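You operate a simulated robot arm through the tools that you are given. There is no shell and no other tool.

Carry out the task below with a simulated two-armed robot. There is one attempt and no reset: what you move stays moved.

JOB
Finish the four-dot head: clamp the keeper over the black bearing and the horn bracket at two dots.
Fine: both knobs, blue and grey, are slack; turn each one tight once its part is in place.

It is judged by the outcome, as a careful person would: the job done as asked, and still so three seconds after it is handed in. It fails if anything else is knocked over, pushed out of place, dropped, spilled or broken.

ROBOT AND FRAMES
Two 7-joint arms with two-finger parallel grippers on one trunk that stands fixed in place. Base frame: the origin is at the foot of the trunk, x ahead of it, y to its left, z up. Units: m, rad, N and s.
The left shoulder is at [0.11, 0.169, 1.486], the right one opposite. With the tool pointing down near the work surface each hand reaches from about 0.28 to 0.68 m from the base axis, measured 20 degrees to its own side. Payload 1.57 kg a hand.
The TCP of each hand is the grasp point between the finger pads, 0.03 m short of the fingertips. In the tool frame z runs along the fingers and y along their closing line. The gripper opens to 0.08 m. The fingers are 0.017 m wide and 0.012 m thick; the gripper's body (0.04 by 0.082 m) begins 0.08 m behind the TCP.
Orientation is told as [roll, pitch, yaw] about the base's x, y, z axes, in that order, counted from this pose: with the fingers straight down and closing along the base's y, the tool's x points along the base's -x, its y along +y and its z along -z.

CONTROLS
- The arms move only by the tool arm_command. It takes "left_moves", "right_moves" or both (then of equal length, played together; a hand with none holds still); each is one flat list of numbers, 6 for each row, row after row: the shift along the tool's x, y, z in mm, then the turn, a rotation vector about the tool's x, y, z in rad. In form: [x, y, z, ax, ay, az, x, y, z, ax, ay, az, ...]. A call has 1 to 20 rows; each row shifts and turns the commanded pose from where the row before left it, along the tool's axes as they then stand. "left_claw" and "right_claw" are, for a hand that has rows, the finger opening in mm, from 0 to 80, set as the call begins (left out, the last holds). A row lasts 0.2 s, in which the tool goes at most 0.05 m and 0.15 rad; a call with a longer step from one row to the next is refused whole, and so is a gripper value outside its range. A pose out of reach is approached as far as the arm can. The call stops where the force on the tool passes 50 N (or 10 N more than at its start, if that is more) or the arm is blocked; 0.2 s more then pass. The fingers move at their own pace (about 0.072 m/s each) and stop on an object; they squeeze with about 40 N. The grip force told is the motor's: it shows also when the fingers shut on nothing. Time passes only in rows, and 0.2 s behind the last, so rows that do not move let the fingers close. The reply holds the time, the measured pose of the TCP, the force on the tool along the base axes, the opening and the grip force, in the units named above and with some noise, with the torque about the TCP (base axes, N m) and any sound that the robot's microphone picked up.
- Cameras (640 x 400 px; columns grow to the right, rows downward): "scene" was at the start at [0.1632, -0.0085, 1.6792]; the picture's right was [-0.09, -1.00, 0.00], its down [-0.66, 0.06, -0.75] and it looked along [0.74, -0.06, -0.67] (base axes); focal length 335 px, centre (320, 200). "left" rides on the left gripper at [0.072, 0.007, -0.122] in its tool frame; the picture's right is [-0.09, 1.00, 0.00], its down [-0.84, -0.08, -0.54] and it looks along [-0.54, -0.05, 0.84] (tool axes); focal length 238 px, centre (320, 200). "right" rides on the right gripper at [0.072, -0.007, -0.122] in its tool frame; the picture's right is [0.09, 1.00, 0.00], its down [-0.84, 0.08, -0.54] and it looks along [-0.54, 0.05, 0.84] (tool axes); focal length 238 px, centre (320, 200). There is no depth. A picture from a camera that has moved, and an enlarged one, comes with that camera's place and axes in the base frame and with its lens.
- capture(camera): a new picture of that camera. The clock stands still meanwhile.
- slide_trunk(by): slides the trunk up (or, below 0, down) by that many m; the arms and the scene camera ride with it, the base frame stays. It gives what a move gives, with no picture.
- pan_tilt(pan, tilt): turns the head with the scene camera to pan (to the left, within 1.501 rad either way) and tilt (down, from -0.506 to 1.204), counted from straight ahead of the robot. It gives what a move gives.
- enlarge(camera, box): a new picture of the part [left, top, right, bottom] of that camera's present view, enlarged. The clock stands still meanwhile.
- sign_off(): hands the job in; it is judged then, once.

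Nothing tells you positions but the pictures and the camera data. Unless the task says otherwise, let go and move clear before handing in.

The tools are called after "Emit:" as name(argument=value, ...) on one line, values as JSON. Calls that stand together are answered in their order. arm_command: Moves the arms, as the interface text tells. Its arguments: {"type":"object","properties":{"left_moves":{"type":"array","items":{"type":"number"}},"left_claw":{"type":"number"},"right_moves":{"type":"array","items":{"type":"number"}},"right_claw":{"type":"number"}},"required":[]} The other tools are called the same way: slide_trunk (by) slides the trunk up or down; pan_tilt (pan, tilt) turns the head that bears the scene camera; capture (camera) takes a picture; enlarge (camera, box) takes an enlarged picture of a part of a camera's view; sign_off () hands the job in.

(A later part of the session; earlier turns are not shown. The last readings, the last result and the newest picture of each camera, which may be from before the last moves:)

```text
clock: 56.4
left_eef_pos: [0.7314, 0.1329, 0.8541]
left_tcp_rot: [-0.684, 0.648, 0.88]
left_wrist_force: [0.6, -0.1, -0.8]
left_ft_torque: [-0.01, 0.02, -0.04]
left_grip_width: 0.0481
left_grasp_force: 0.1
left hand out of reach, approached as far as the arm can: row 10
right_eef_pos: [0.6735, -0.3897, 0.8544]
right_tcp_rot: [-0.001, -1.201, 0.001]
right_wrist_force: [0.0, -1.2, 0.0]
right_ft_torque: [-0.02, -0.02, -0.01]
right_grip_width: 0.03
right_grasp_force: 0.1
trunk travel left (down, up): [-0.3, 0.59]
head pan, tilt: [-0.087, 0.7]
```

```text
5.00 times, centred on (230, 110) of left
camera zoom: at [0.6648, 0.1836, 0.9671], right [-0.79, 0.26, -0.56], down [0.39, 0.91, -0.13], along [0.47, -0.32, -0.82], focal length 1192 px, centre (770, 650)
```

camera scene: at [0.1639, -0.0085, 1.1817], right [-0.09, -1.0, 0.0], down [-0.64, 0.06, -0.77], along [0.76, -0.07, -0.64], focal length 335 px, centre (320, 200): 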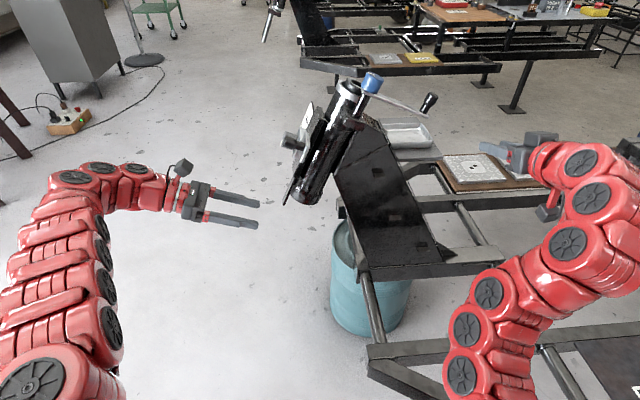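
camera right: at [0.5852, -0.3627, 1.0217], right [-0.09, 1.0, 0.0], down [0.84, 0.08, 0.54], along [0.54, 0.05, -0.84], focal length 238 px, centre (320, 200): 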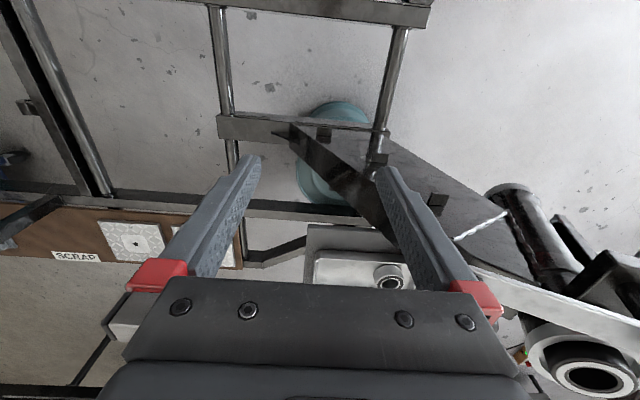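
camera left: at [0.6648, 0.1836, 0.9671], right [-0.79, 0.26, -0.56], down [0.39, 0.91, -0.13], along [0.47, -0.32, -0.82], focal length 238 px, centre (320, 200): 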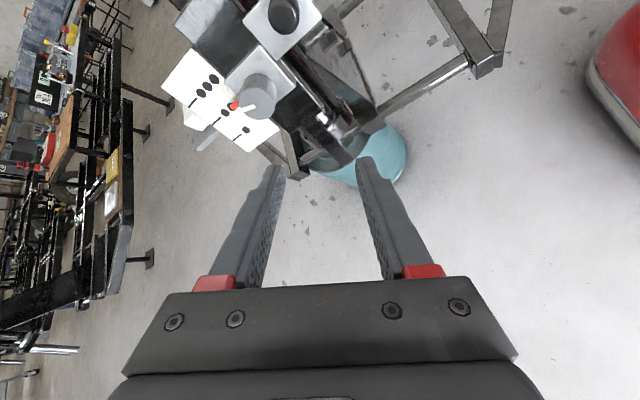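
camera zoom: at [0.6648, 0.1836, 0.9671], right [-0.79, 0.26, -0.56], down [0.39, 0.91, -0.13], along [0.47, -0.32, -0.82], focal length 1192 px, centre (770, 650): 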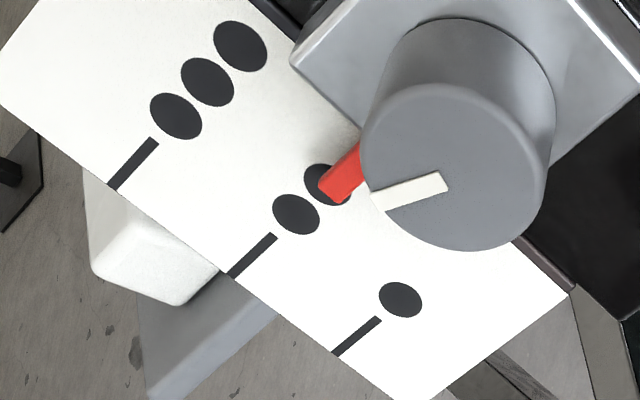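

The pointer is on the two-dot line and the knob mark shows it's turned tight, so the bracket is done. Now the keeper: I'll withdraw the left hand, raise the trunk 0.2 m, and bring the right hand over the keeper handle.

Emit:
arm_command(left_moves=[0, 0, -30, 0, 0, 0, 0, 0, -30, 0, 0, 0, 0, 0, -30, 0, 0, 0])

Emit:
slide_trunk(by=0.2)

Emit:
capture(camera="scene")

Emit:
capture(camera="right")

```text
clock: 57.2
left_eef_pos: [0.6961, 0.1907, 0.8948]
left_tcp_rot: [-0.687, 0.648, 0.875]
left_wrist_force: [-0.5, 1.2, 1.4]
left_ft_torque: [0.0, -0.01, -0.01]
left_grip_width: 0.0478
left_grasp_force: 0.0
left hand out of reach, approached as far as the arm can: row 1, 2, 3
right_eef_pos: [0.6725, -0.3895, 0.8554]
right_tcp_rot: [-0.005, -1.2, 0.005]
right_wrist_force: [-0.5, 0.0, 0.9]
right_ft_torque: [-0.01, -0.02, -0.05]
right_grip_width: 0.0301
right_grasp_force: 0.1
trunk travel left (down, up): [-0.3, 0.59]
head pan, tilt: [-0.087, 0.7]
```

```text
clock: 59.4
left_eef_pos: [0.698, 0.1912, 1.0934]
left_tcp_rot: [-0.682, 0.647, 0.875]
left_wrist_force: [-0.6, -0.6, -0.1]
left_ft_torque: [0.01, 0.03, -0.03]
left_grip_width: 0.0476
left_grasp_force: 0.0
right_eef_pos: [0.6739, -0.3897, 1.0543]
right_tcp_rot: [-0.001, -1.2, -0.001]
right_wrist_force: [-0.3, 0.1, -0.2]
right_ft_torque: [-0.02, -0.02, 0.06]
right_grip_width: 0.0303
right_grasp_force: 0.0
trunk travel left (down, up): [-0.5, 0.39]
head pan, tilt: [-0.087, 0.7]
```

```text
taken
camera scene: at [0.1644, -0.0085, 1.3815], right [-0.09, -1.0, 0.0], down [-0.64, 0.06, -0.76], along [0.76, -0.07, -0.64], focal length 335 px, centre (320, 200)
```

scene: 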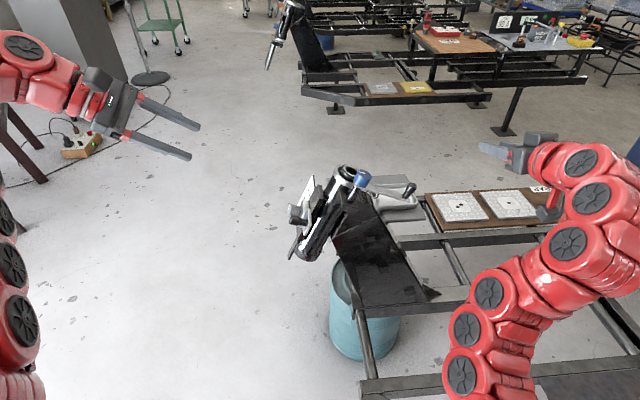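

```text
taken
camera right: at [0.5347, -0.3971, 1.031], right [-0.03, 1.0, -0.09], down [-0.2, 0.08, 0.98], along [0.98, 0.05, 0.2], focal length 238 px, centre (320, 200)
```

right: 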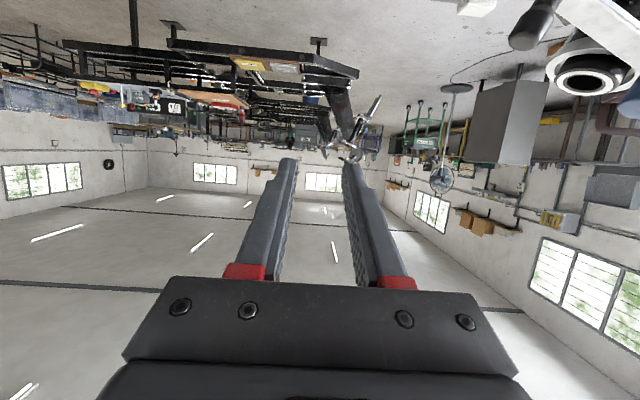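

Now I'll rotate the right hand into the working orientation: aligned with the tube lean and pitched about 29° forward.

Emit:
arm_command(right_moves=[0, 0, 0, 0, 0.14, 0, 0, 0, 0, 0, 0.14, 0, 0, 0, 0, 0, 0.14, 0, 0, 0, 0, 0, 0.14, 0, 0, 0, 0, 0, 0.14, 0, 0, 0, 0, -0.117, 0, 0.064, 0, 0, 0, -0.117, 0, 0.064, 0, 0, 0, -0.117, 0, 0.064], right_claw=60)

Emit:
capture(camera="right")

Emit:
enlarge(camera="scene", box=[320, 140, 480, 240])

```text
clock: 61.2
left_eef_pos: [0.6976, 0.1903, 1.093]
left_tcp_rot: [-0.685, 0.648, 0.877]
left_wrist_force: [0.8, 0.2, -0.3]
left_ft_torque: [0.02, -0.05, 0.0]
left_grip_width: 0.0481
left_grasp_force: 0.2
right_eef_pos: [0.6742, -0.3906, 1.0545]
right_tcp_rot: [0.451, -0.457, -0.211]
right_wrist_force: [0.8, 0.8, 0.2]
right_ft_torque: [-0.03, 0.01, 0.04]
right_grip_width: 0.0598
right_grasp_force: 0.0
trunk travel left (down, up): [-0.5, 0.39]
head pan, tilt: [-0.087, 0.7]
```

```text
taken
camera right: at [0.5524, -0.4261, 1.1177], right [-0.08, 0.93, 0.35], down [0.47, -0.27, 0.84], along [0.88, 0.23, -0.42], focal length 238 px, centre (320, 200)
```

right: 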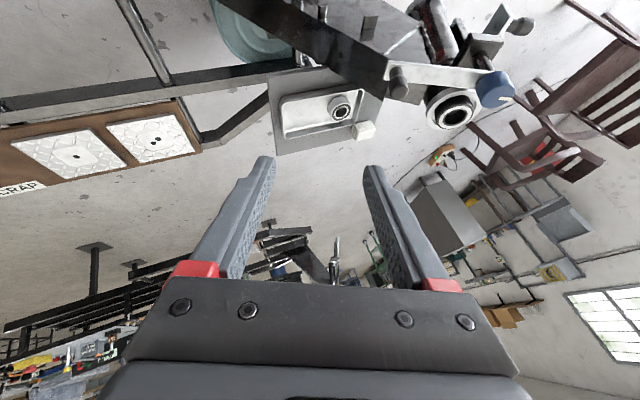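

```text
4.00 times, centred on (400, 190) of scene
camera zoom: at [0.1642, -0.0094, 1.3816], right [-0.09, -1.0, 0.0], down [-0.64, 0.06, -0.76], along [0.76, -0.07, -0.64], focal length 1339 px, centre (0, 240)
```

zoom: 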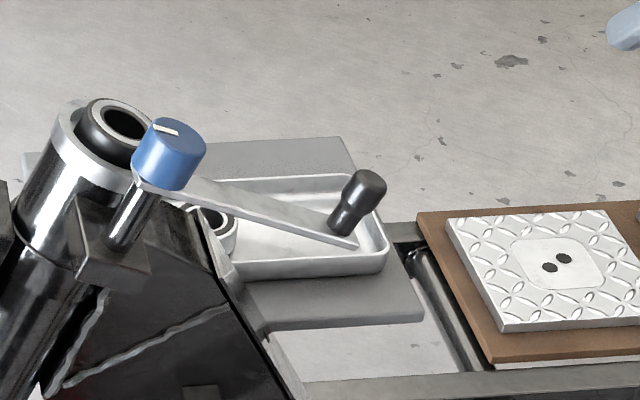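

I'll zoom the right camera in on the keeper to fix the handle, bar, knob and bearing positions.

Emit:
enlarge(camera="right", box=[370, 40, 530, 140])

Emit:
enlarge(camera="scene", box=[330, 150, 426, 210])

```text
4.00 times, centred on (450, 90) of right
camera zoom: at [0.5524, -0.4261, 1.1177], right [-0.08, 0.93, 0.35], down [0.47, -0.27, 0.84], along [0.88, 0.23, -0.42], focal length 953 px, centre (-200, 640)
```

zoom: 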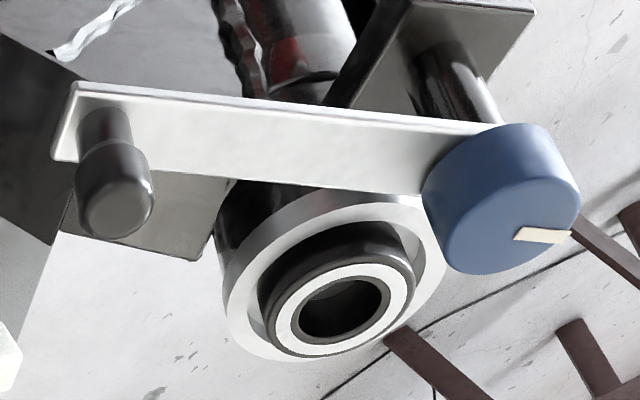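

```text
6.67 times, centred on (378, 180) of scene
camera zoom: at [0.1642, -0.0094, 1.3816], right [-0.09, -1.0, 0.0], down [-0.64, 0.06, -0.76], along [0.76, -0.07, -0.64], focal length 2232 px, centre (-67, 333)
```

zoom: 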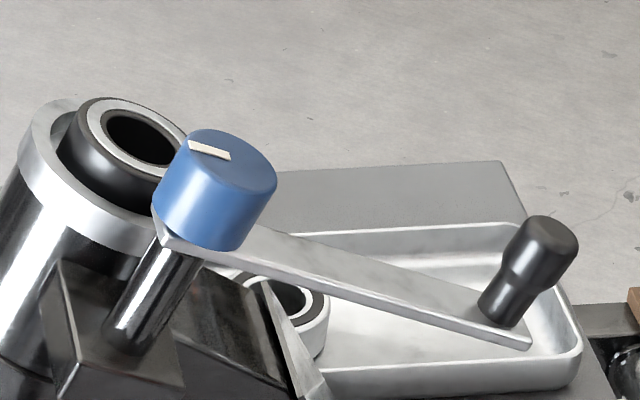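

Measurements from both cameras: handle top at [0.715, -0.257, 0.942], post axis at [0.716, -0.15, 0.98], bearing top 66 mm in +x from the post. The bar will clear the bearing by about 10 mm. I'll move to the pre-grasp above the keeper handle.

Emit:
arm_command(right_moves=[10.9, 19.9, 20.4, 0, 0, 0, 10.9, 19.9, 20.4, 0, 0, 0, 10.9, 19.9, 20.4, 0, 0, 0, 11, 19.7, 20.4, 0, 0, 0], right_claw=44)

Emit:
capture(camera="right")

Emit:
enlarge(camera="scene", box=[320, 110, 480, 220])

```text
clock: 62.2
left_eef_pos: [0.6978, 0.1919, 1.093]
left_tcp_rot: [-0.688, 0.647, 0.875]
left_wrist_force: [-0.5, -0.3, 0.4]
left_ft_torque: [0.0, -0.01, -0.03]
left_grip_width: 0.048
left_grasp_force: 0.0
right_eef_pos: [0.675, -0.279, 1.0001]
right_tcp_rot: [0.447, -0.459, -0.209]
right_wrist_force: [-0.2, 0.0, 0.3]
right_ft_torque: [-0.01, -0.02, 0.01]
right_grip_width: 0.0443
right_grasp_force: 0.0
trunk travel left (down, up): [-0.5, 0.39]
head pan, tilt: [-0.087, 0.7]
```

```text
taken
camera right: at [0.5549, -0.3133, 1.0636], right [-0.08, 0.93, 0.35], down [0.47, -0.27, 0.84], along [0.88, 0.23, -0.42], focal length 238 px, centre (320, 200)
```

right: 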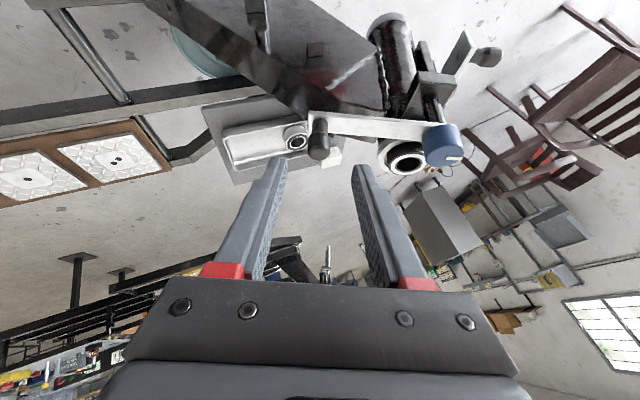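

```text
3.64 times, centred on (400, 165) of scene
camera zoom: at [0.1644, -0.0077, 1.3816], right [-0.09, -1.0, 0.0], down [-0.64, 0.06, -0.76], along [0.76, -0.07, -0.64], focal length 1218 px, centre (29, 327)
```

zoom: 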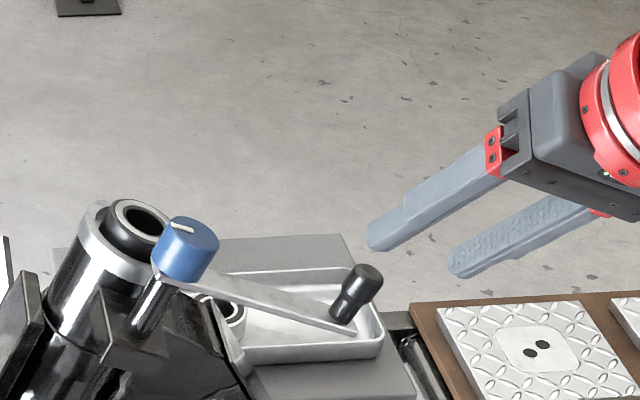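

Emit:
enlarge(camera="right", box=[260, 90, 400, 190])

```text
4.00 times, centred on (330, 140) of right
camera zoom: at [0.5549, -0.3133, 1.0636], right [-0.08, 0.93, 0.35], down [0.47, -0.27, 0.84], along [0.88, 0.23, -0.42], focal length 953 px, centre (280, 440)
```

zoom: 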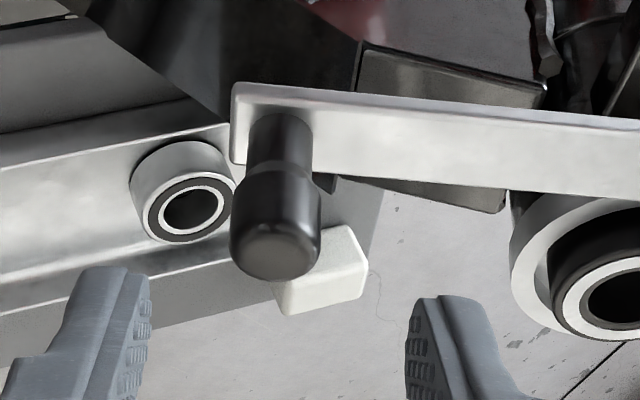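

The handle lines up to within 2 mm. Advancing to the grasp and closing on the handle.

Emit:
arm_command(right_moves=[0, -0.9, 17, 0, 0, 0, 0, -0.9, 17, 0, 0, 0, 0, 0, 17, 0, 0, 0, 0, 0, 16, 0, 0, 0])

Emit:
enlarge(camera="right", box=[240, 90, 420, 230])

Emit:
enlarge(camera="scene", box=[350, 130, 446, 200])

```text
clock: 63.2
left_eef_pos: [0.6981, 0.1911, 1.0927]
left_tcp_rot: [-0.684, 0.647, 0.877]
left_wrist_force: [-0.1, -0.1, 0.5]
left_ft_torque: [0.01, 0.04, -0.02]
left_grip_width: 0.0481
left_grasp_force: 0.0
right_eef_pos: [0.7065, -0.2592, 0.9448]
right_tcp_rot: [0.451, -0.457, -0.209]
right_wrist_force: [0.2, 0.4, 0.3]
right_ft_torque: [0.02, -0.01, 0.0]
right_grip_width: 0.044
right_grasp_force: 0.1
trunk travel left (down, up): [-0.5, 0.39]
head pan, tilt: [-0.087, 0.7]
```

```text
2.86 times, centred on (330, 160) of right
camera zoom: at [0.5861, -0.2938, 1.0082], right [-0.08, 0.93, 0.35], down [0.47, -0.27, 0.84], along [0.88, 0.23, -0.42], focal length 681 px, centre (291, 314)
```

zoom: 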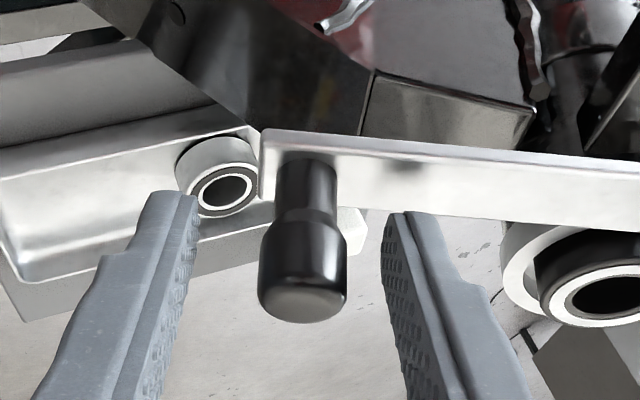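

```text
5.71 times, centred on (398, 165) of scene
camera zoom: at [0.1646, -0.0086, 1.3815], right [-0.09, -1.0, 0.0], down [-0.64, 0.06, -0.76], along [0.76, -0.07, -0.64], focal length 1914 px, centre (-126, 400)
```

zoom: 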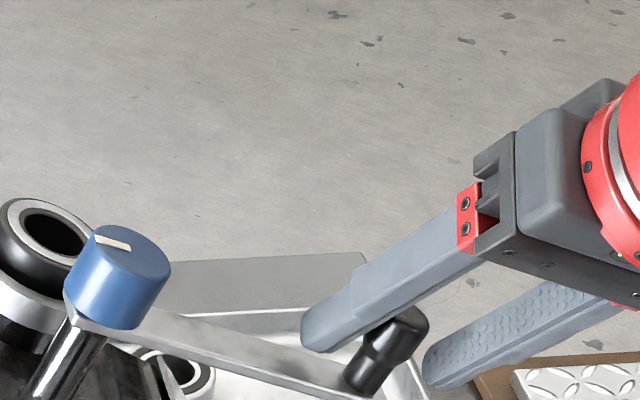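

Emit:
arm_command(right_moves=[0, 2.5, 1.5, 0, 0, 0])

Emit:
arm_command(right_moves=[0, 0, 0, 0, 0, 0, 0, 0, 0, 0, 0, 0, 0, 0, 0, 0, 0, 0], right_claw=10)

Emit:
enlarge(camera="right", box=[240, 90, 420, 230])

Emit:
enlarge(camera="scene", box=[350, 130, 446, 200])

```text
clock: 63.6
left_eef_pos: [0.6984, 0.191, 1.0941]
left_tcp_rot: [-0.684, 0.647, 0.876]
left_wrist_force: [-0.1, 0.1, 0.0]
left_ft_torque: [-0.02, 0.0, 0.01]
left_grip_width: 0.0479
left_grasp_force: 0.0
right_eef_pos: [0.7084, -0.2553, 0.944]
right_tcp_rot: [0.448, -0.458, -0.209]
right_wrist_force: [-0.4, 0.3, -0.2]
right_ft_torque: [0.0, 0.02, -0.01]
right_grip_width: 0.0441
right_grasp_force: 0.0
trunk travel left (down, up): [-0.5, 0.39]
head pan, tilt: [-0.087, 0.7]
```

```text
clock: 64.4
left_eef_pos: [0.6971, 0.1915, 1.0938]
left_tcp_rot: [-0.687, 0.647, 0.878]
left_wrist_force: [-0.6, -0.5, 0.7]
left_ft_torque: [0.01, -0.03, 0.03]
left_grip_width: 0.0479
left_grasp_force: 0.1
right_eef_pos: [0.7075, -0.256, 0.9443]
right_tcp_rot: [0.45, -0.457, -0.209]
right_wrist_force: [0.3, -0.3, 0.1]
right_ft_torque: [-0.52, -0.04, 0.01]
right_grip_width: 0.0197
right_grasp_force: 33.5
trunk travel left (down, up): [-0.5, 0.39]
head pan, tilt: [-0.087, 0.7]
```

```text
2.86 times, centred on (330, 160) of right
camera zoom: at [0.5869, -0.2909, 1.0085], right [-0.08, 0.93, 0.35], down [0.47, -0.27, 0.84], along [0.88, 0.23, -0.42], focal length 681 px, centre (291, 314)
```

zoom: 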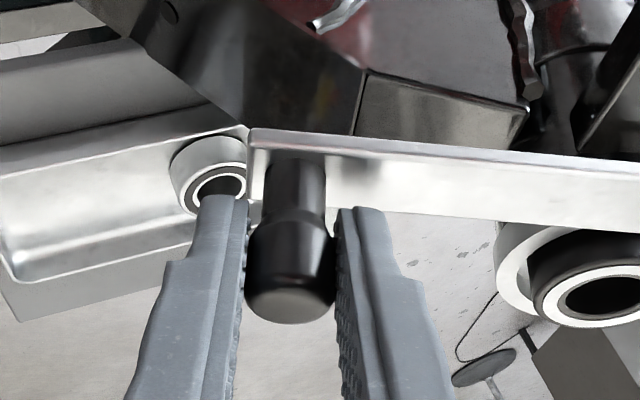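

```text
5.71 times, centred on (398, 165) of scene
camera zoom: at [0.1642, -0.0085, 1.3816], right [-0.09, -1.0, 0.0], down [-0.64, 0.06, -0.76], along [0.76, -0.07, -0.64], focal length 1914 px, centre (-126, 400)
```

zoom: 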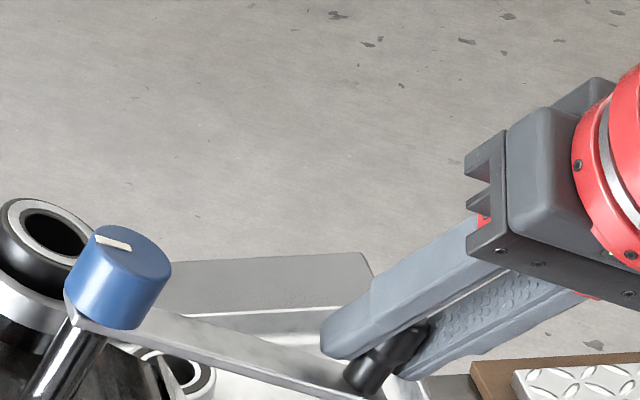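

The handle is gripped (19.7 mm). I'll swing the keeper along its arc about the post, doing the first 30° and then checking.

Emit:
arm_command(right_moves=[-8.57, 0.43, 4.68, 0, 0, 0, -8.5, 1.28, 4.64, 0, 0, 0, -8.37, 2.12, 4.57, 0, 0, 0, -8.18, 2.93, 4.47, 0, 0, 0, -7.92, 3.74, 4.33, 0, 0, 0, -7.61, 4.51, 4.16, 0, 0, 0])

Emit:
capture(camera="right")

Emit:
enlarge(camera="scene", box=[330, 120, 446, 200])

```text
clock: 65.8
left_eef_pos: [0.6984, 0.1898, 1.0934]
left_tcp_rot: [-0.685, 0.648, 0.879]
left_wrist_force: [-0.3, -0.2, -0.7]
left_ft_torque: [-0.02, 0.0, 0.0]
left_grip_width: 0.0482
left_grasp_force: 0.2
right_eef_pos: [0.7646, -0.2441, 0.9506]
right_tcp_rot: [0.447, -0.456, -0.21]
right_wrist_force: [3.3, -5.4, -6.8]
right_ft_torque: [-0.43, 0.18, 0.14]
right_grip_width: 0.0196
right_grasp_force: 33.1
trunk travel left (down, up): [-0.5, 0.39]
head pan, tilt: [-0.087, 0.7]
```

```text
taken
camera right: at [0.6435, -0.2788, 1.014], right [-0.08, 0.93, 0.35], down [0.48, -0.27, 0.84], along [0.88, 0.23, -0.42], focal length 238 px, centre (320, 200)
```

right: 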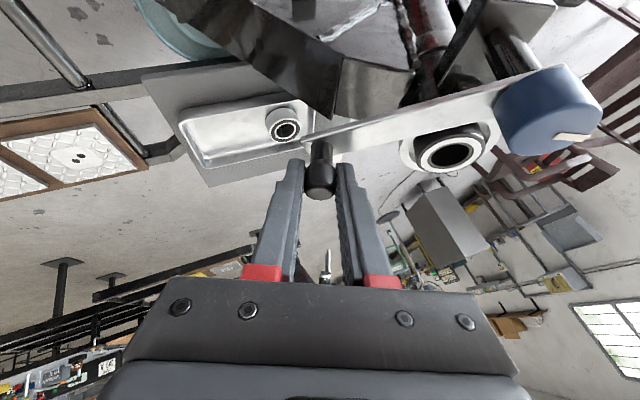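

```text
5.00 times, centred on (388, 160) of scene
camera zoom: at [0.1656, -0.0098, 1.3814], right [-0.09, -1.0, 0.0], down [-0.64, 0.06, -0.76], along [0.76, -0.07, -0.65], focal length 1674 px, centre (-20, 400)
```

zoom: 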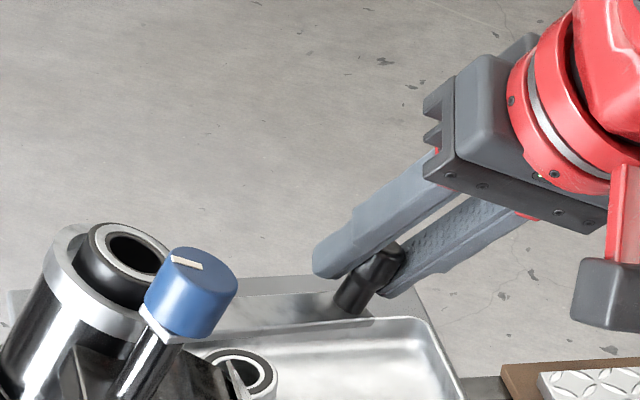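

The keeper swings freely with only light forces. Continuing to 60°.

Emit:
arm_command(right_moves=[-7.23, 5.24, 3.95, 0, 0, 0, -6.8, 5.96, 3.72, 0, 0, 0, -6.32, 6.6, 3.45, 0, 0, 0, -5.79, 7.2, 3.16, 0, 0, 0, -5.23, 7.75, 2.86, 0, 0, 0, -4.6, 8.24, 2.51, 0, 0, 0])

Emit:
capture(camera="right")

Emit:
enlarge(camera="scene", box=[310, 110, 446, 200])

```text
clock: 67.2
left_eef_pos: [0.6997, 0.1892, 1.0924]
left_tcp_rot: [-0.681, 0.648, 0.876]
left_wrist_force: [-0.5, -0.3, -0.3]
left_ft_torque: [0.01, 0.0, -0.01]
left_grip_width: 0.0482
left_grasp_force: 0.0
right_eef_pos: [0.8078, -0.2067, 0.9658]
right_tcp_rot: [0.448, -0.457, -0.21]
right_wrist_force: [16.8, -8.8, -2.4]
right_ft_torque: [-0.68, 0.26, 0.05]
right_grip_width: 0.0196
right_grasp_force: 33.8
trunk travel left (down, up): [-0.5, 0.39]
head pan, tilt: [-0.087, 0.7]
```

```text
taken
camera right: at [0.686, -0.2419, 1.0296], right [-0.08, 0.93, 0.35], down [0.47, -0.27, 0.84], along [0.88, 0.23, -0.42], focal length 238 px, centre (320, 200)
```

right: 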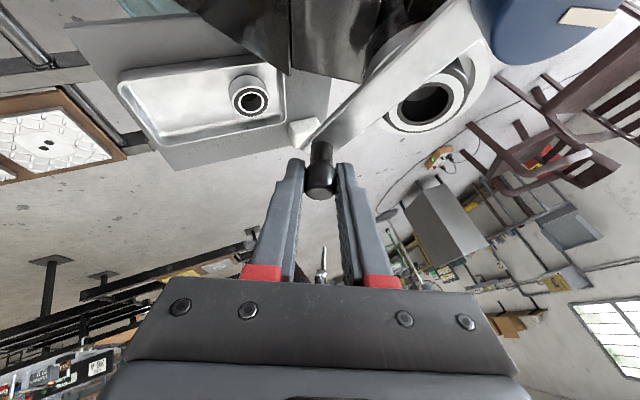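

```text
4.44 times, centred on (378, 155) of scene
camera zoom: at [0.1676, -0.0096, 1.3812], right [-0.09, -1.0, 0.0], down [-0.64, 0.06, -0.76], along [0.76, -0.07, -0.65], focal length 1488 px, centre (62, 400)
```

zoom: 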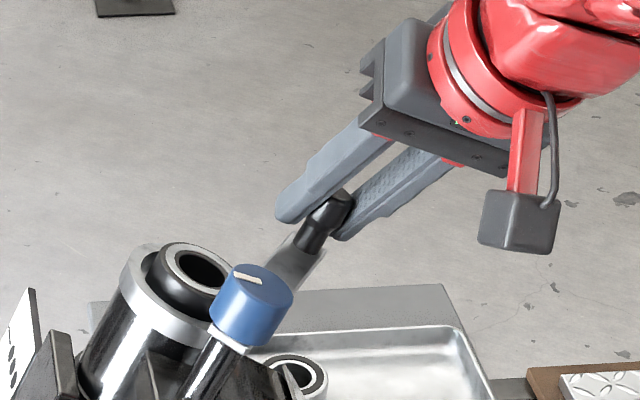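

There's about 19 N outward pull, so the true radius is nearer 116 mm than 112 mm. I'll correct for that and continue to 80°.

Emit:
arm_command(right_moves=[-3.04, 2.0, 1.66, 0, 0, 0, -4.1, 8.98, 2.24, 0, 0, 0, -3.4, 9.35, 1.85, 0, 0, 0, -2.66, 9.65, 1.45, 0, 0, 0, -1.93, 9.88, 1.06, 0, 0, 0])

Emit:
capture(camera="right")

Emit:
enlarge(camera="scene", box=[310, 110, 446, 200])

```text
clock: 68.4
left_eef_pos: [0.6972, 0.1912, 1.0927]
left_tcp_rot: [-0.685, 0.647, 0.877]
left_wrist_force: [0.0, -0.1, -0.4]
left_ft_torque: [-0.02, -0.02, -0.02]
left_grip_width: 0.048
left_grasp_force: 0.1
right_eef_pos: [0.8211, -0.1681, 0.9812]
right_tcp_rot: [0.448, -0.454, -0.208]
right_wrist_force: [-4.0, -0.5, -6.5]
right_ft_torque: [-0.52, 0.48, 0.51]
right_grip_width: 0.0196
right_grasp_force: 33.6
trunk travel left (down, up): [-0.5, 0.39]
head pan, tilt: [-0.087, 0.7]
```

```text
taken
camera right: at [0.7005, -0.2025, 1.0456], right [-0.08, 0.93, 0.35], down [0.48, -0.27, 0.84], along [0.87, 0.23, -0.42], focal length 238 px, centre (320, 200)
```

right: 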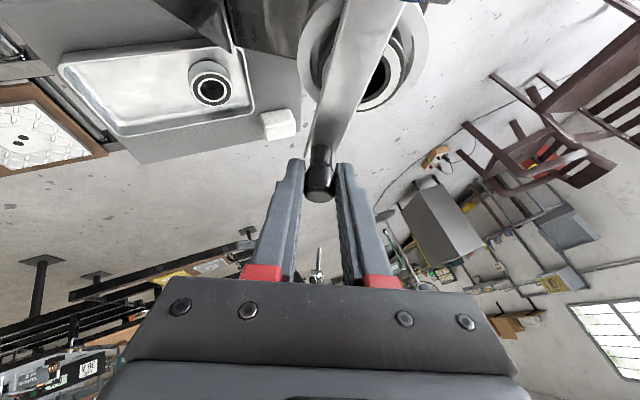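

```text
4.44 times, centred on (378, 155) of scene
camera zoom: at [0.1645, -0.0081, 1.3815], right [-0.09, -1.0, 0.0], down [-0.64, 0.06, -0.76], along [0.76, -0.07, -0.64], focal length 1488 px, centre (62, 400)
```

zoom: 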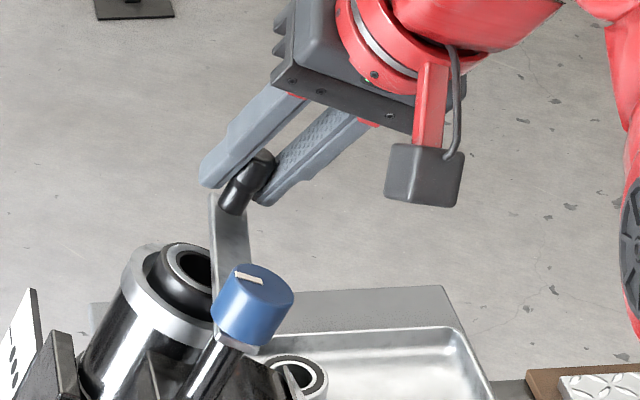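

Emit:
arm_command(right_moves=[-1.16, 10.03, 0.63, 0, 0, 0, -0.39, 10.12, 0.22, 0, 0, 0])

Emit:
capture(camera="right")

Emit:
enlarge(camera="scene", box=[310, 110, 446, 200])

Emit:
enlarge(camera="right", box=[240, 0, 480, 200])

```text
clock: 69.0
left_eef_pos: [0.6992, 0.1888, 1.0921]
left_tcp_rot: [-0.682, 0.647, 0.876]
left_wrist_force: [-0.5, 0.2, 0.7]
left_ft_torque: [0.02, 0.05, 0.01]
left_grip_width: 0.048
left_grasp_force: 0.0
right_eef_pos: [0.8245, -0.1518, 0.9882]
right_tcp_rot: [0.448, -0.454, -0.211]
right_wrist_force: [-0.9, -4.8, -9.4]
right_ft_torque: [-0.61, -0.59, -0.27]
right_grip_width: 0.0197
right_grasp_force: 33.7
trunk travel left (down, up): [-0.5, 0.39]
head pan, tilt: [-0.087, 0.7]
```

```text
taken
camera right: at [0.7028, -0.1862, 1.0522], right [-0.08, 0.93, 0.35], down [0.48, -0.27, 0.84], along [0.88, 0.23, -0.42], focal length 238 px, centre (320, 200)
```

right: 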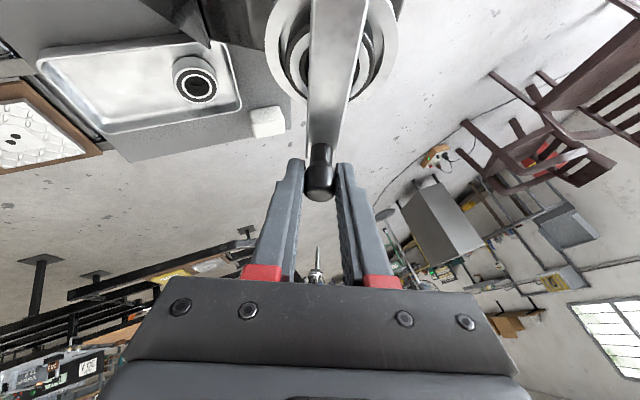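

```text
4.44 times, centred on (378, 155) of scene
camera zoom: at [0.1655, -0.0103, 1.3813], right [-0.09, -1.0, 0.0], down [-0.64, 0.06, -0.76], along [0.76, -0.07, -0.65], focal length 1488 px, centre (62, 400)
```

zoom: 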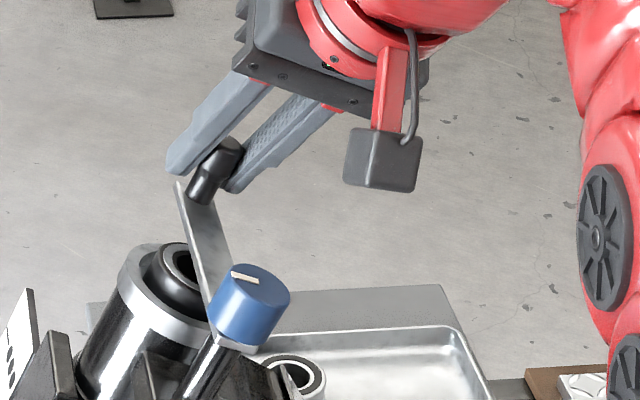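

```text
2.00 times, centred on (360, 100) of right
camera zoom: at [0.7028, -0.1862, 1.0522], right [-0.08, 0.93, 0.35], down [0.48, -0.27, 0.84], along [0.88, 0.23, -0.42], focal length 477 px, centre (240, 400)
```

zoom: 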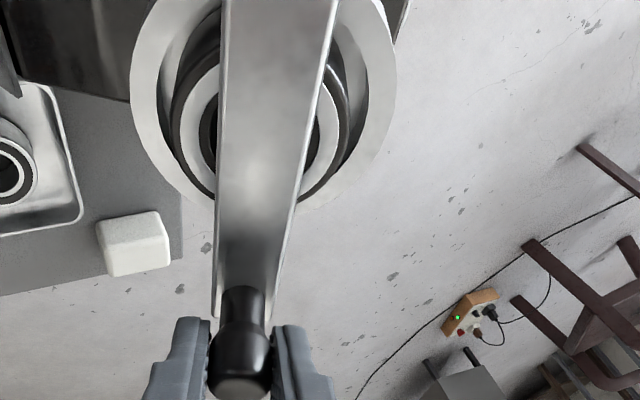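

The bar now lies across the bearing at about 91°. Gravity would tend to swing it back while slack, so I'll ease the grip just slightly and watch whether it stays.

Emit:
arm_command(right_moves=[0, 0, 0, 0, 0, 0, 0, 0, 0, 0, 0, 0], right_claw=26)

Emit:
enlarge(camera="right", box=[240, 0, 480, 200])

Emit:
arm_command(right_moves=[0, 0, 0, 0, 0, 0, 0, 0, 0, 0, 0, 0, 0, 0, 0, 0, 0, 0, 0, 0, 0, 0, 0, 0, 0, 0, 0, 0, 0, 0])

Emit:
enlarge(camera="right", box=[240, 0, 480, 200])

```text
clock: 69.6
left_eef_pos: [0.697, 0.1915, 1.0934]
left_tcp_rot: [-0.688, 0.646, 0.876]
left_wrist_force: [-0.1, 0.1, 0.8]
left_ft_torque: [0.01, 0.0, -0.04]
left_grip_width: 0.0479
left_grasp_force: 0.2
right_eef_pos: [0.8227, -0.148, 0.9895]
right_tcp_rot: [0.449, -0.457, -0.21]
right_wrist_force: [0.5, -1.4, 0.3]
right_ft_torque: [-0.02, -0.01, -0.03]
right_grip_width: 0.0272
right_grasp_force: 0.6
trunk travel left (down, up): [-0.5, 0.39]
head pan, tilt: [-0.087, 0.7]
```

```text
2.00 times, centred on (360, 100) of right
camera zoom: at [0.702, -0.1836, 1.0538], right [-0.08, 0.93, 0.35], down [0.47, -0.27, 0.84], along [0.88, 0.23, -0.42], focal length 477 px, centre (240, 400)
```

zoom: 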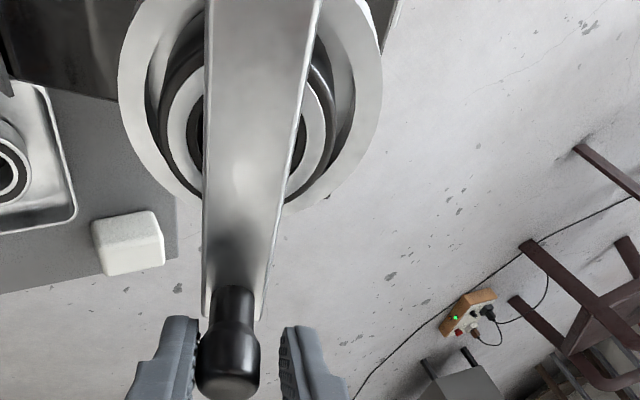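

```text
clock: 70.8
left_eef_pos: [0.6967, 0.1909, 1.0931]
left_tcp_rot: [-0.685, 0.649, 0.875]
left_wrist_force: [-0.6, -0.7, 0.3]
left_ft_torque: [-0.01, -0.03, 0.0]
left_grip_width: 0.0479
left_grasp_force: 0.0
right_eef_pos: [0.8224, -0.1484, 0.9902]
right_tcp_rot: [0.448, -0.457, -0.209]
right_wrist_force: [-0.8, 0.1, 0.5]
right_ft_torque: [-0.01, 0.0, -0.07]
right_grip_width: 0.0261
right_grasp_force: 0.1
trunk travel left (down, up): [-0.5, 0.39]
head pan, tilt: [-0.087, 0.7]
```

```text
2.00 times, centred on (360, 100) of right
camera zoom: at [0.7018, -0.1839, 1.0536], right [-0.08, 0.93, 0.35], down [0.47, -0.27, 0.84], along [0.88, 0.23, -0.42], focal length 477 px, centre (240, 400)
```

zoom: 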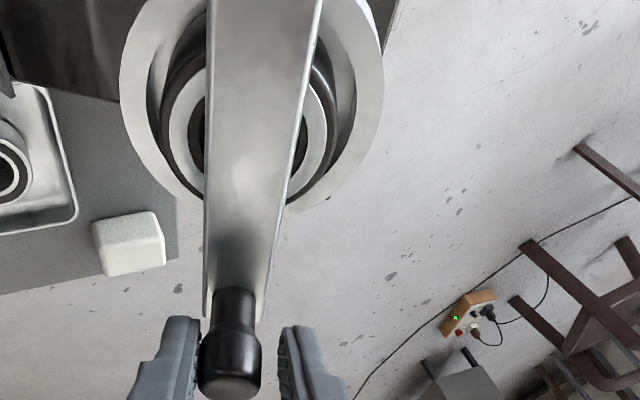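

The handle rests next to the lower finger. I'll move that finger 4 mm away to see if the keeper follows or stays on its own friction.

Emit:
arm_command(right_moves=[0, -2, 0, 0, 0, 0, 0, -1.5, 0, 0, 0, 0, 0, 0, 0, 0, 0, 0, 0, 0, 0, 0, 0, 0], right_claw=30)

Emit:
enlarge(camera="right", box=[240, 0, 480, 200])

Emit:
enlarge(camera="scene", box=[310, 110, 446, 200])

```text
clock: 71.8
left_eef_pos: [0.6966, 0.1911, 1.0933]
left_tcp_rot: [-0.686, 0.648, 0.875]
left_wrist_force: [-0.2, 0.0, 0.0]
left_ft_torque: [0.05, 0.0, 0.02]
left_grip_width: 0.0479
left_grasp_force: 0.1
right_eef_pos: [0.8232, -0.1529, 0.9885]
right_tcp_rot: [0.447, -0.459, -0.21]
right_wrist_force: [0.3, -0.1, 0.9]
right_ft_torque: [0.0, 0.01, 0.03]
right_grip_width: 0.0299
right_grasp_force: 0.0
trunk travel left (down, up): [-0.5, 0.39]
head pan, tilt: [-0.087, 0.7]
```

```text
2.00 times, centred on (360, 100) of right
camera zoom: at [0.7021, -0.1874, 1.0521], right [-0.08, 0.93, 0.35], down [0.47, -0.27, 0.84], along [0.88, 0.23, -0.42], focal length 477 px, centre (240, 400)
```

zoom: 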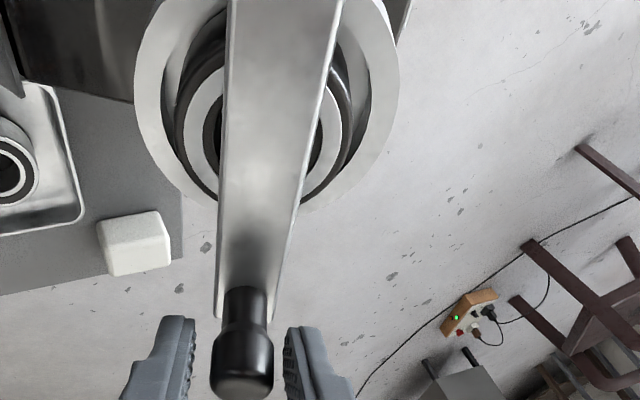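

```text
4.44 times, centred on (378, 155) of scene
camera zoom: at [0.1643, -0.0085, 1.3816], right [-0.09, -1.0, 0.0], down [-0.64, 0.06, -0.76], along [0.76, -0.07, -0.64], focal length 1488 px, centre (62, 400)
```

zoom: 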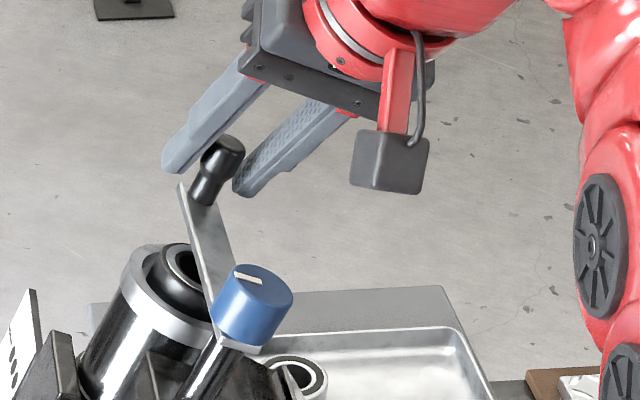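

The keeper stays on its own friction. Now I'll retract the right hand along its approach line and inspect the bar over the bearing.

Emit:
arm_command(right_moves=[0, 0, -15, 0, 0, 0, 0, 0, -25, 0, 0, 0, 0, 0, -30, 0, 0, 0, 0, 0, -30, 0, 0, 0])

Emit:
capture(camera="right")

Emit:
enlarge(camera="scene", box=[310, 110, 446, 200])

Emit:
enlarge(camera="right", box=[240, 0, 480, 200])

```text
clock: 72.8
left_eef_pos: [0.6968, 0.1915, 1.0943]
left_tcp_rot: [-0.686, 0.647, 0.876]
left_wrist_force: [0.8, -0.2, 0.0]
left_ft_torque: [-0.02, 0.01, 0.02]
left_grip_width: 0.0477
left_grasp_force: 0.0
right_eef_pos: [0.7752, -0.1862, 1.071]
right_tcp_rot: [0.448, -0.459, -0.21]
right_wrist_force: [0.0, 0.4, 1.0]
right_ft_torque: [-0.02, -0.01, 0.03]
right_grip_width: 0.0298
right_grasp_force: 0.0
trunk travel left (down, up): [-0.5, 0.39]
head pan, tilt: [-0.087, 0.7]
```

```text
taken
camera right: at [0.6545, -0.2212, 1.1342], right [-0.08, 0.93, 0.35], down [0.47, -0.27, 0.84], along [0.88, 0.23, -0.42], focal length 238 px, centre (320, 200)
```

right: 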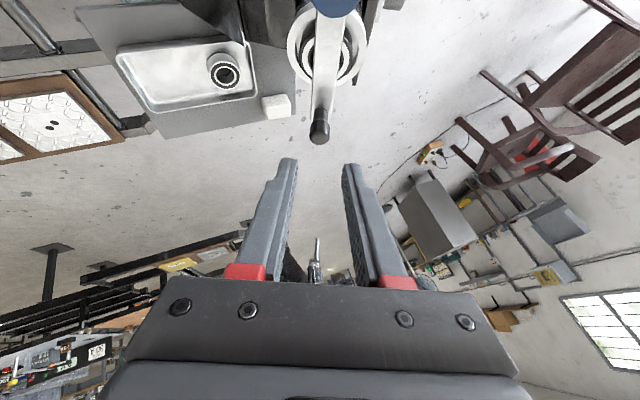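

```text
4.44 times, centred on (378, 155) of scene
camera zoom: at [0.1636, -0.0087, 1.3817], right [-0.09, -1.0, 0.0], down [-0.64, 0.06, -0.77], along [0.76, -0.07, -0.64], focal length 1488 px, centre (62, 400)
```

zoom: 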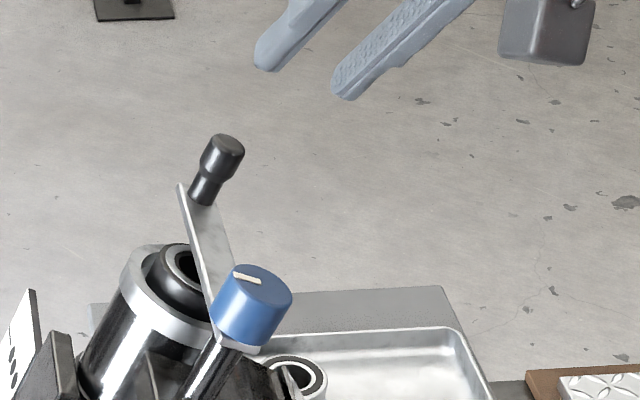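

```text
2.00 times, centred on (360, 100) of right
camera zoom: at [0.6545, -0.2212, 1.1342], right [-0.08, 0.93, 0.35], down [0.47, -0.27, 0.84], along [0.88, 0.23, -0.42], focal length 477 px, centre (240, 400)
```

zoom: 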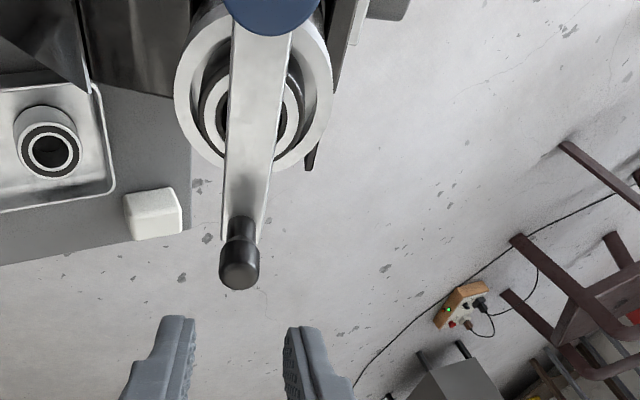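

The bar lies across the bearing, slightly past centre (about 2 mm), and it's stable. Next is the blue knob: I'll turn the right hand to a smaller tilt, rotated -45° about the post axis for the start of the stroke.

Emit:
arm_command(right_moves=[0, 0, 0, 0, 0.1, 0, 0, 0, 0, 0, 0.1, 0, 0, 0, 0, -0.0387, 0, -0.125, 0, 0, 0, -0.0387, 0, -0.125, 0, 0, 0, -0.0387, 0, -0.125, 0, 0, 0, -0.0387, 0, -0.125, 0, 0, 0, -0.0387, 0, -0.125, 0, 0, 0, -0.0387, 0, -0.125], right_claw=52)

Emit:
capture(camera="right")

Emit:
capture(camera="scene")

```text
clock: 74.6
left_eef_pos: [0.6958, 0.1892, 1.0938]
left_tcp_rot: [-0.684, 0.648, 0.877]
left_wrist_force: [-0.3, -0.1, -0.2]
left_ft_torque: [-0.01, 0.05, 0.0]
left_grip_width: 0.0477
left_grasp_force: 0.0
right_eef_pos: [0.7341, -0.1853, 1.0218]
right_tcp_rot: [0.331, -0.567, 0.645]
right_wrist_force: [-0.6, -0.1, 0.0]
right_ft_torque: [0.02, 0.03, 0.01]
right_grip_width: 0.0522
right_grasp_force: 0.0
right hand out of reach, approached as far as the arm can: row 1, 2, 8
trunk travel left (down, up): [-0.5, 0.39]
head pan, tilt: [-0.087, 0.7]
```

```text
taken
camera right: at [0.6647, -0.2961, 1.0778], right [-0.77, 0.6, 0.22], down [0.4, 0.17, 0.9], along [0.5, 0.78, -0.37], focal length 238 px, centre (320, 200)
```

right: 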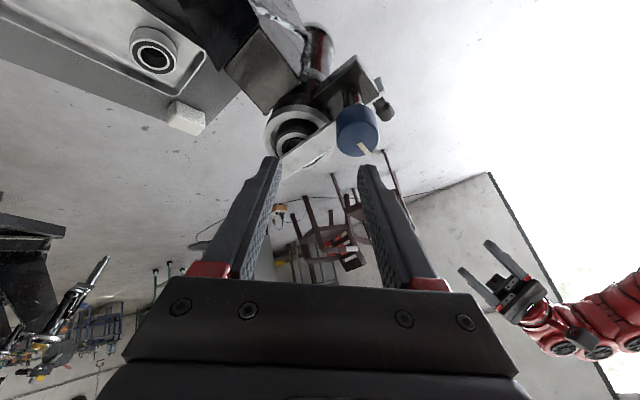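

```text
taken
camera scene: at [0.1644, -0.0088, 1.3816], right [-0.09, -1.0, 0.0], down [-0.64, 0.06, -0.76], along [0.76, -0.07, -0.64], focal length 335 px, centre (320, 200)
```

scene: 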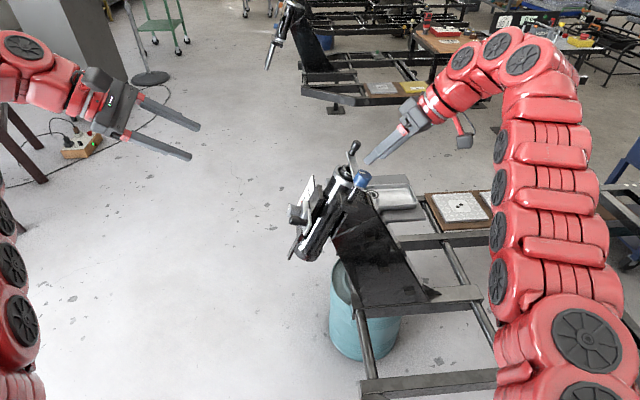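

The orientation is right, but the hand ended about 5 cm lower than intended because of its reach limit. It touched nothing. I'll zoom in to measure the blue knob from here.

Emit:
enlarge(camera="right", box=[240, 60, 420, 200])

Emit:
enlarge(camera="scene", box=[320, 110, 440, 200])

```text
2.86 times, centred on (330, 130) of right
camera zoom: at [0.6647, -0.2961, 1.0778], right [-0.77, 0.6, 0.22], down [0.4, 0.17, 0.9], along [0.5, 0.78, -0.37], focal length 681 px, centre (291, 400)
```

zoom: 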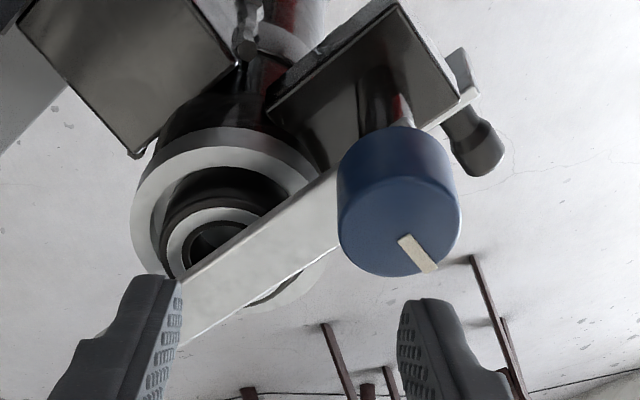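

```text
4.44 times, centred on (380, 155) of scene
camera zoom: at [0.1644, -0.0088, 1.3816], right [-0.09, -1.0, 0.0], down [-0.64, 0.06, -0.76], along [0.76, -0.07, -0.64], focal length 1488 px, centre (53, 400)
```

zoom: 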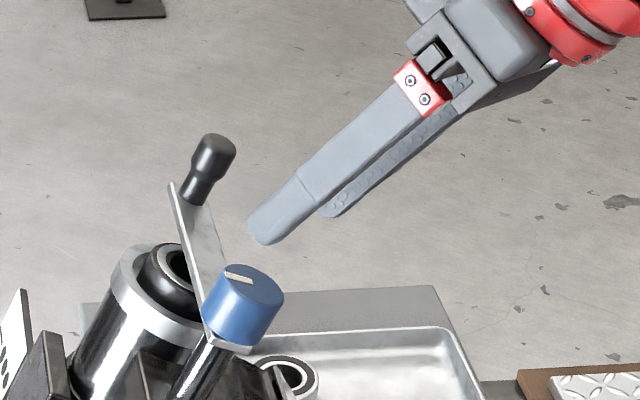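

The knob centre is confirmed at [0.715, -0.150, 0.980]. I'll centre the hand over it, staying above.

Emit:
arm_command(right_moves=[6.5, 8.5, -1, 0, 0, 0, 6.5, 8.4, 0, 0, 0, 0, 6.4, 8.4, 0, 0, 0, 0])

Emit:
enlarge(camera="right", box=[220, 60, 420, 200])

Emit:
enlarge(camera="scene", box=[320, 110, 440, 200])

```text
clock: 75.4
left_eef_pos: [0.6963, 0.191, 1.0944]
left_tcp_rot: [-0.685, 0.647, 0.877]
left_wrist_force: [-0.3, -0.3, -0.4]
left_ft_torque: [0.01, 0.03, 0.01]
left_grip_width: 0.0479
left_grasp_force: 0.1
right_eef_pos: [0.7031, -0.1788, 1.0181]
right_tcp_rot: [0.334, -0.566, 0.643]
right_wrist_force: [0.3, 0.7, -0.7]
right_ft_torque: [-0.02, -0.01, 0.0]
right_grip_width: 0.0518
right_grasp_force: 0.1
trunk travel left (down, up): [-0.5, 0.39]
head pan, tilt: [-0.087, 0.7]
```

```text
2.86 times, centred on (320, 130) of right
camera zoom: at [0.6343, -0.2896, 1.0745], right [-0.77, 0.6, 0.23], down [0.4, 0.17, 0.9], along [0.5, 0.78, -0.37], focal length 681 px, centre (320, 400)
```

zoom: 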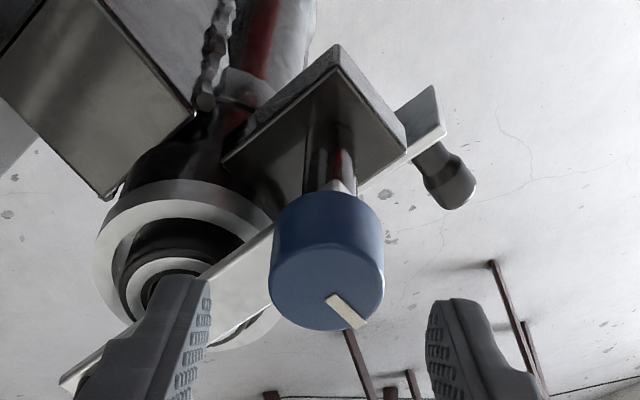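

```text
4.44 times, centred on (380, 155) of scene
camera zoom: at [0.164, -0.0089, 1.3816], right [-0.09, -1.0, 0.0], down [-0.64, 0.06, -0.76], along [0.76, -0.07, -0.64], focal length 1488 px, centre (53, 400)
```

zoom: 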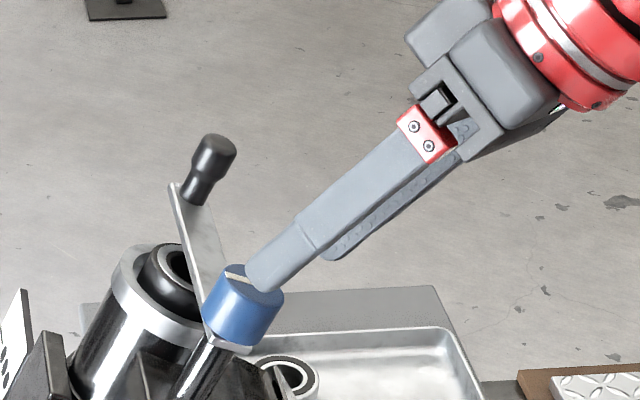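

Centred to within 2 mm. Lowering around the knob, keeping the fingertips clear of the keeper bar beneath.

Emit:
arm_command(right_moves=[1.8, 0.8, 9, 0, 0, 0, 0, 0, 12, 0, 0, 0, 0, 0, 12, 0, 0, 0])

Emit:
enlarge(camera="right", box=[220, 100, 420, 240])

Emit:
enlarge(camera="scene", box=[320, 130, 416, 200])

```text
clock: 76.2
left_eef_pos: [0.6976, 0.1904, 1.0936]
left_tcp_rot: [-0.685, 0.647, 0.876]
left_wrist_force: [-0.3, -0.1, -0.5]
left_ft_torque: [0.01, 0.03, 0.04]
left_grip_width: 0.048
left_grasp_force: 0.0
right_eef_pos: [0.7077, -0.1615, 0.9921]
right_tcp_rot: [0.331, -0.565, 0.645]
right_wrist_force: [0.5, -0.8, 0.3]
right_ft_torque: [-0.02, 0.03, -0.02]
right_grip_width: 0.0519
right_grasp_force: 0.1
trunk travel left (down, up): [-0.5, 0.39]
head pan, tilt: [-0.087, 0.7]
```

```text
2.86 times, centred on (320, 170) of right
camera zoom: at [0.6387, -0.2721, 1.0487], right [-0.77, 0.6, 0.22], down [0.4, 0.17, 0.9], along [0.51, 0.78, -0.37], focal length 681 px, centre (320, 286)
```

zoom: 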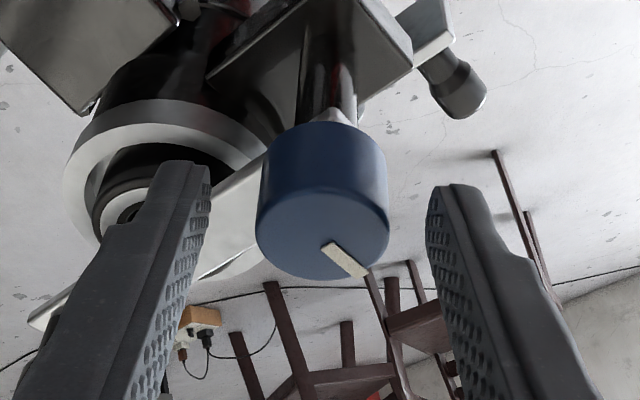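

```text
5.71 times, centred on (368, 165) of scene
camera zoom: at [0.1644, -0.0085, 1.3816], right [-0.09, -1.0, 0.0], down [-0.64, 0.06, -0.76], along [0.76, -0.07, -0.64], focal length 1914 px, centre (46, 400)
```

zoom: 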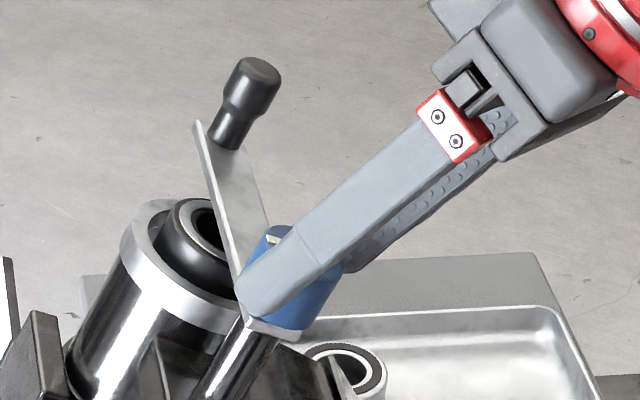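

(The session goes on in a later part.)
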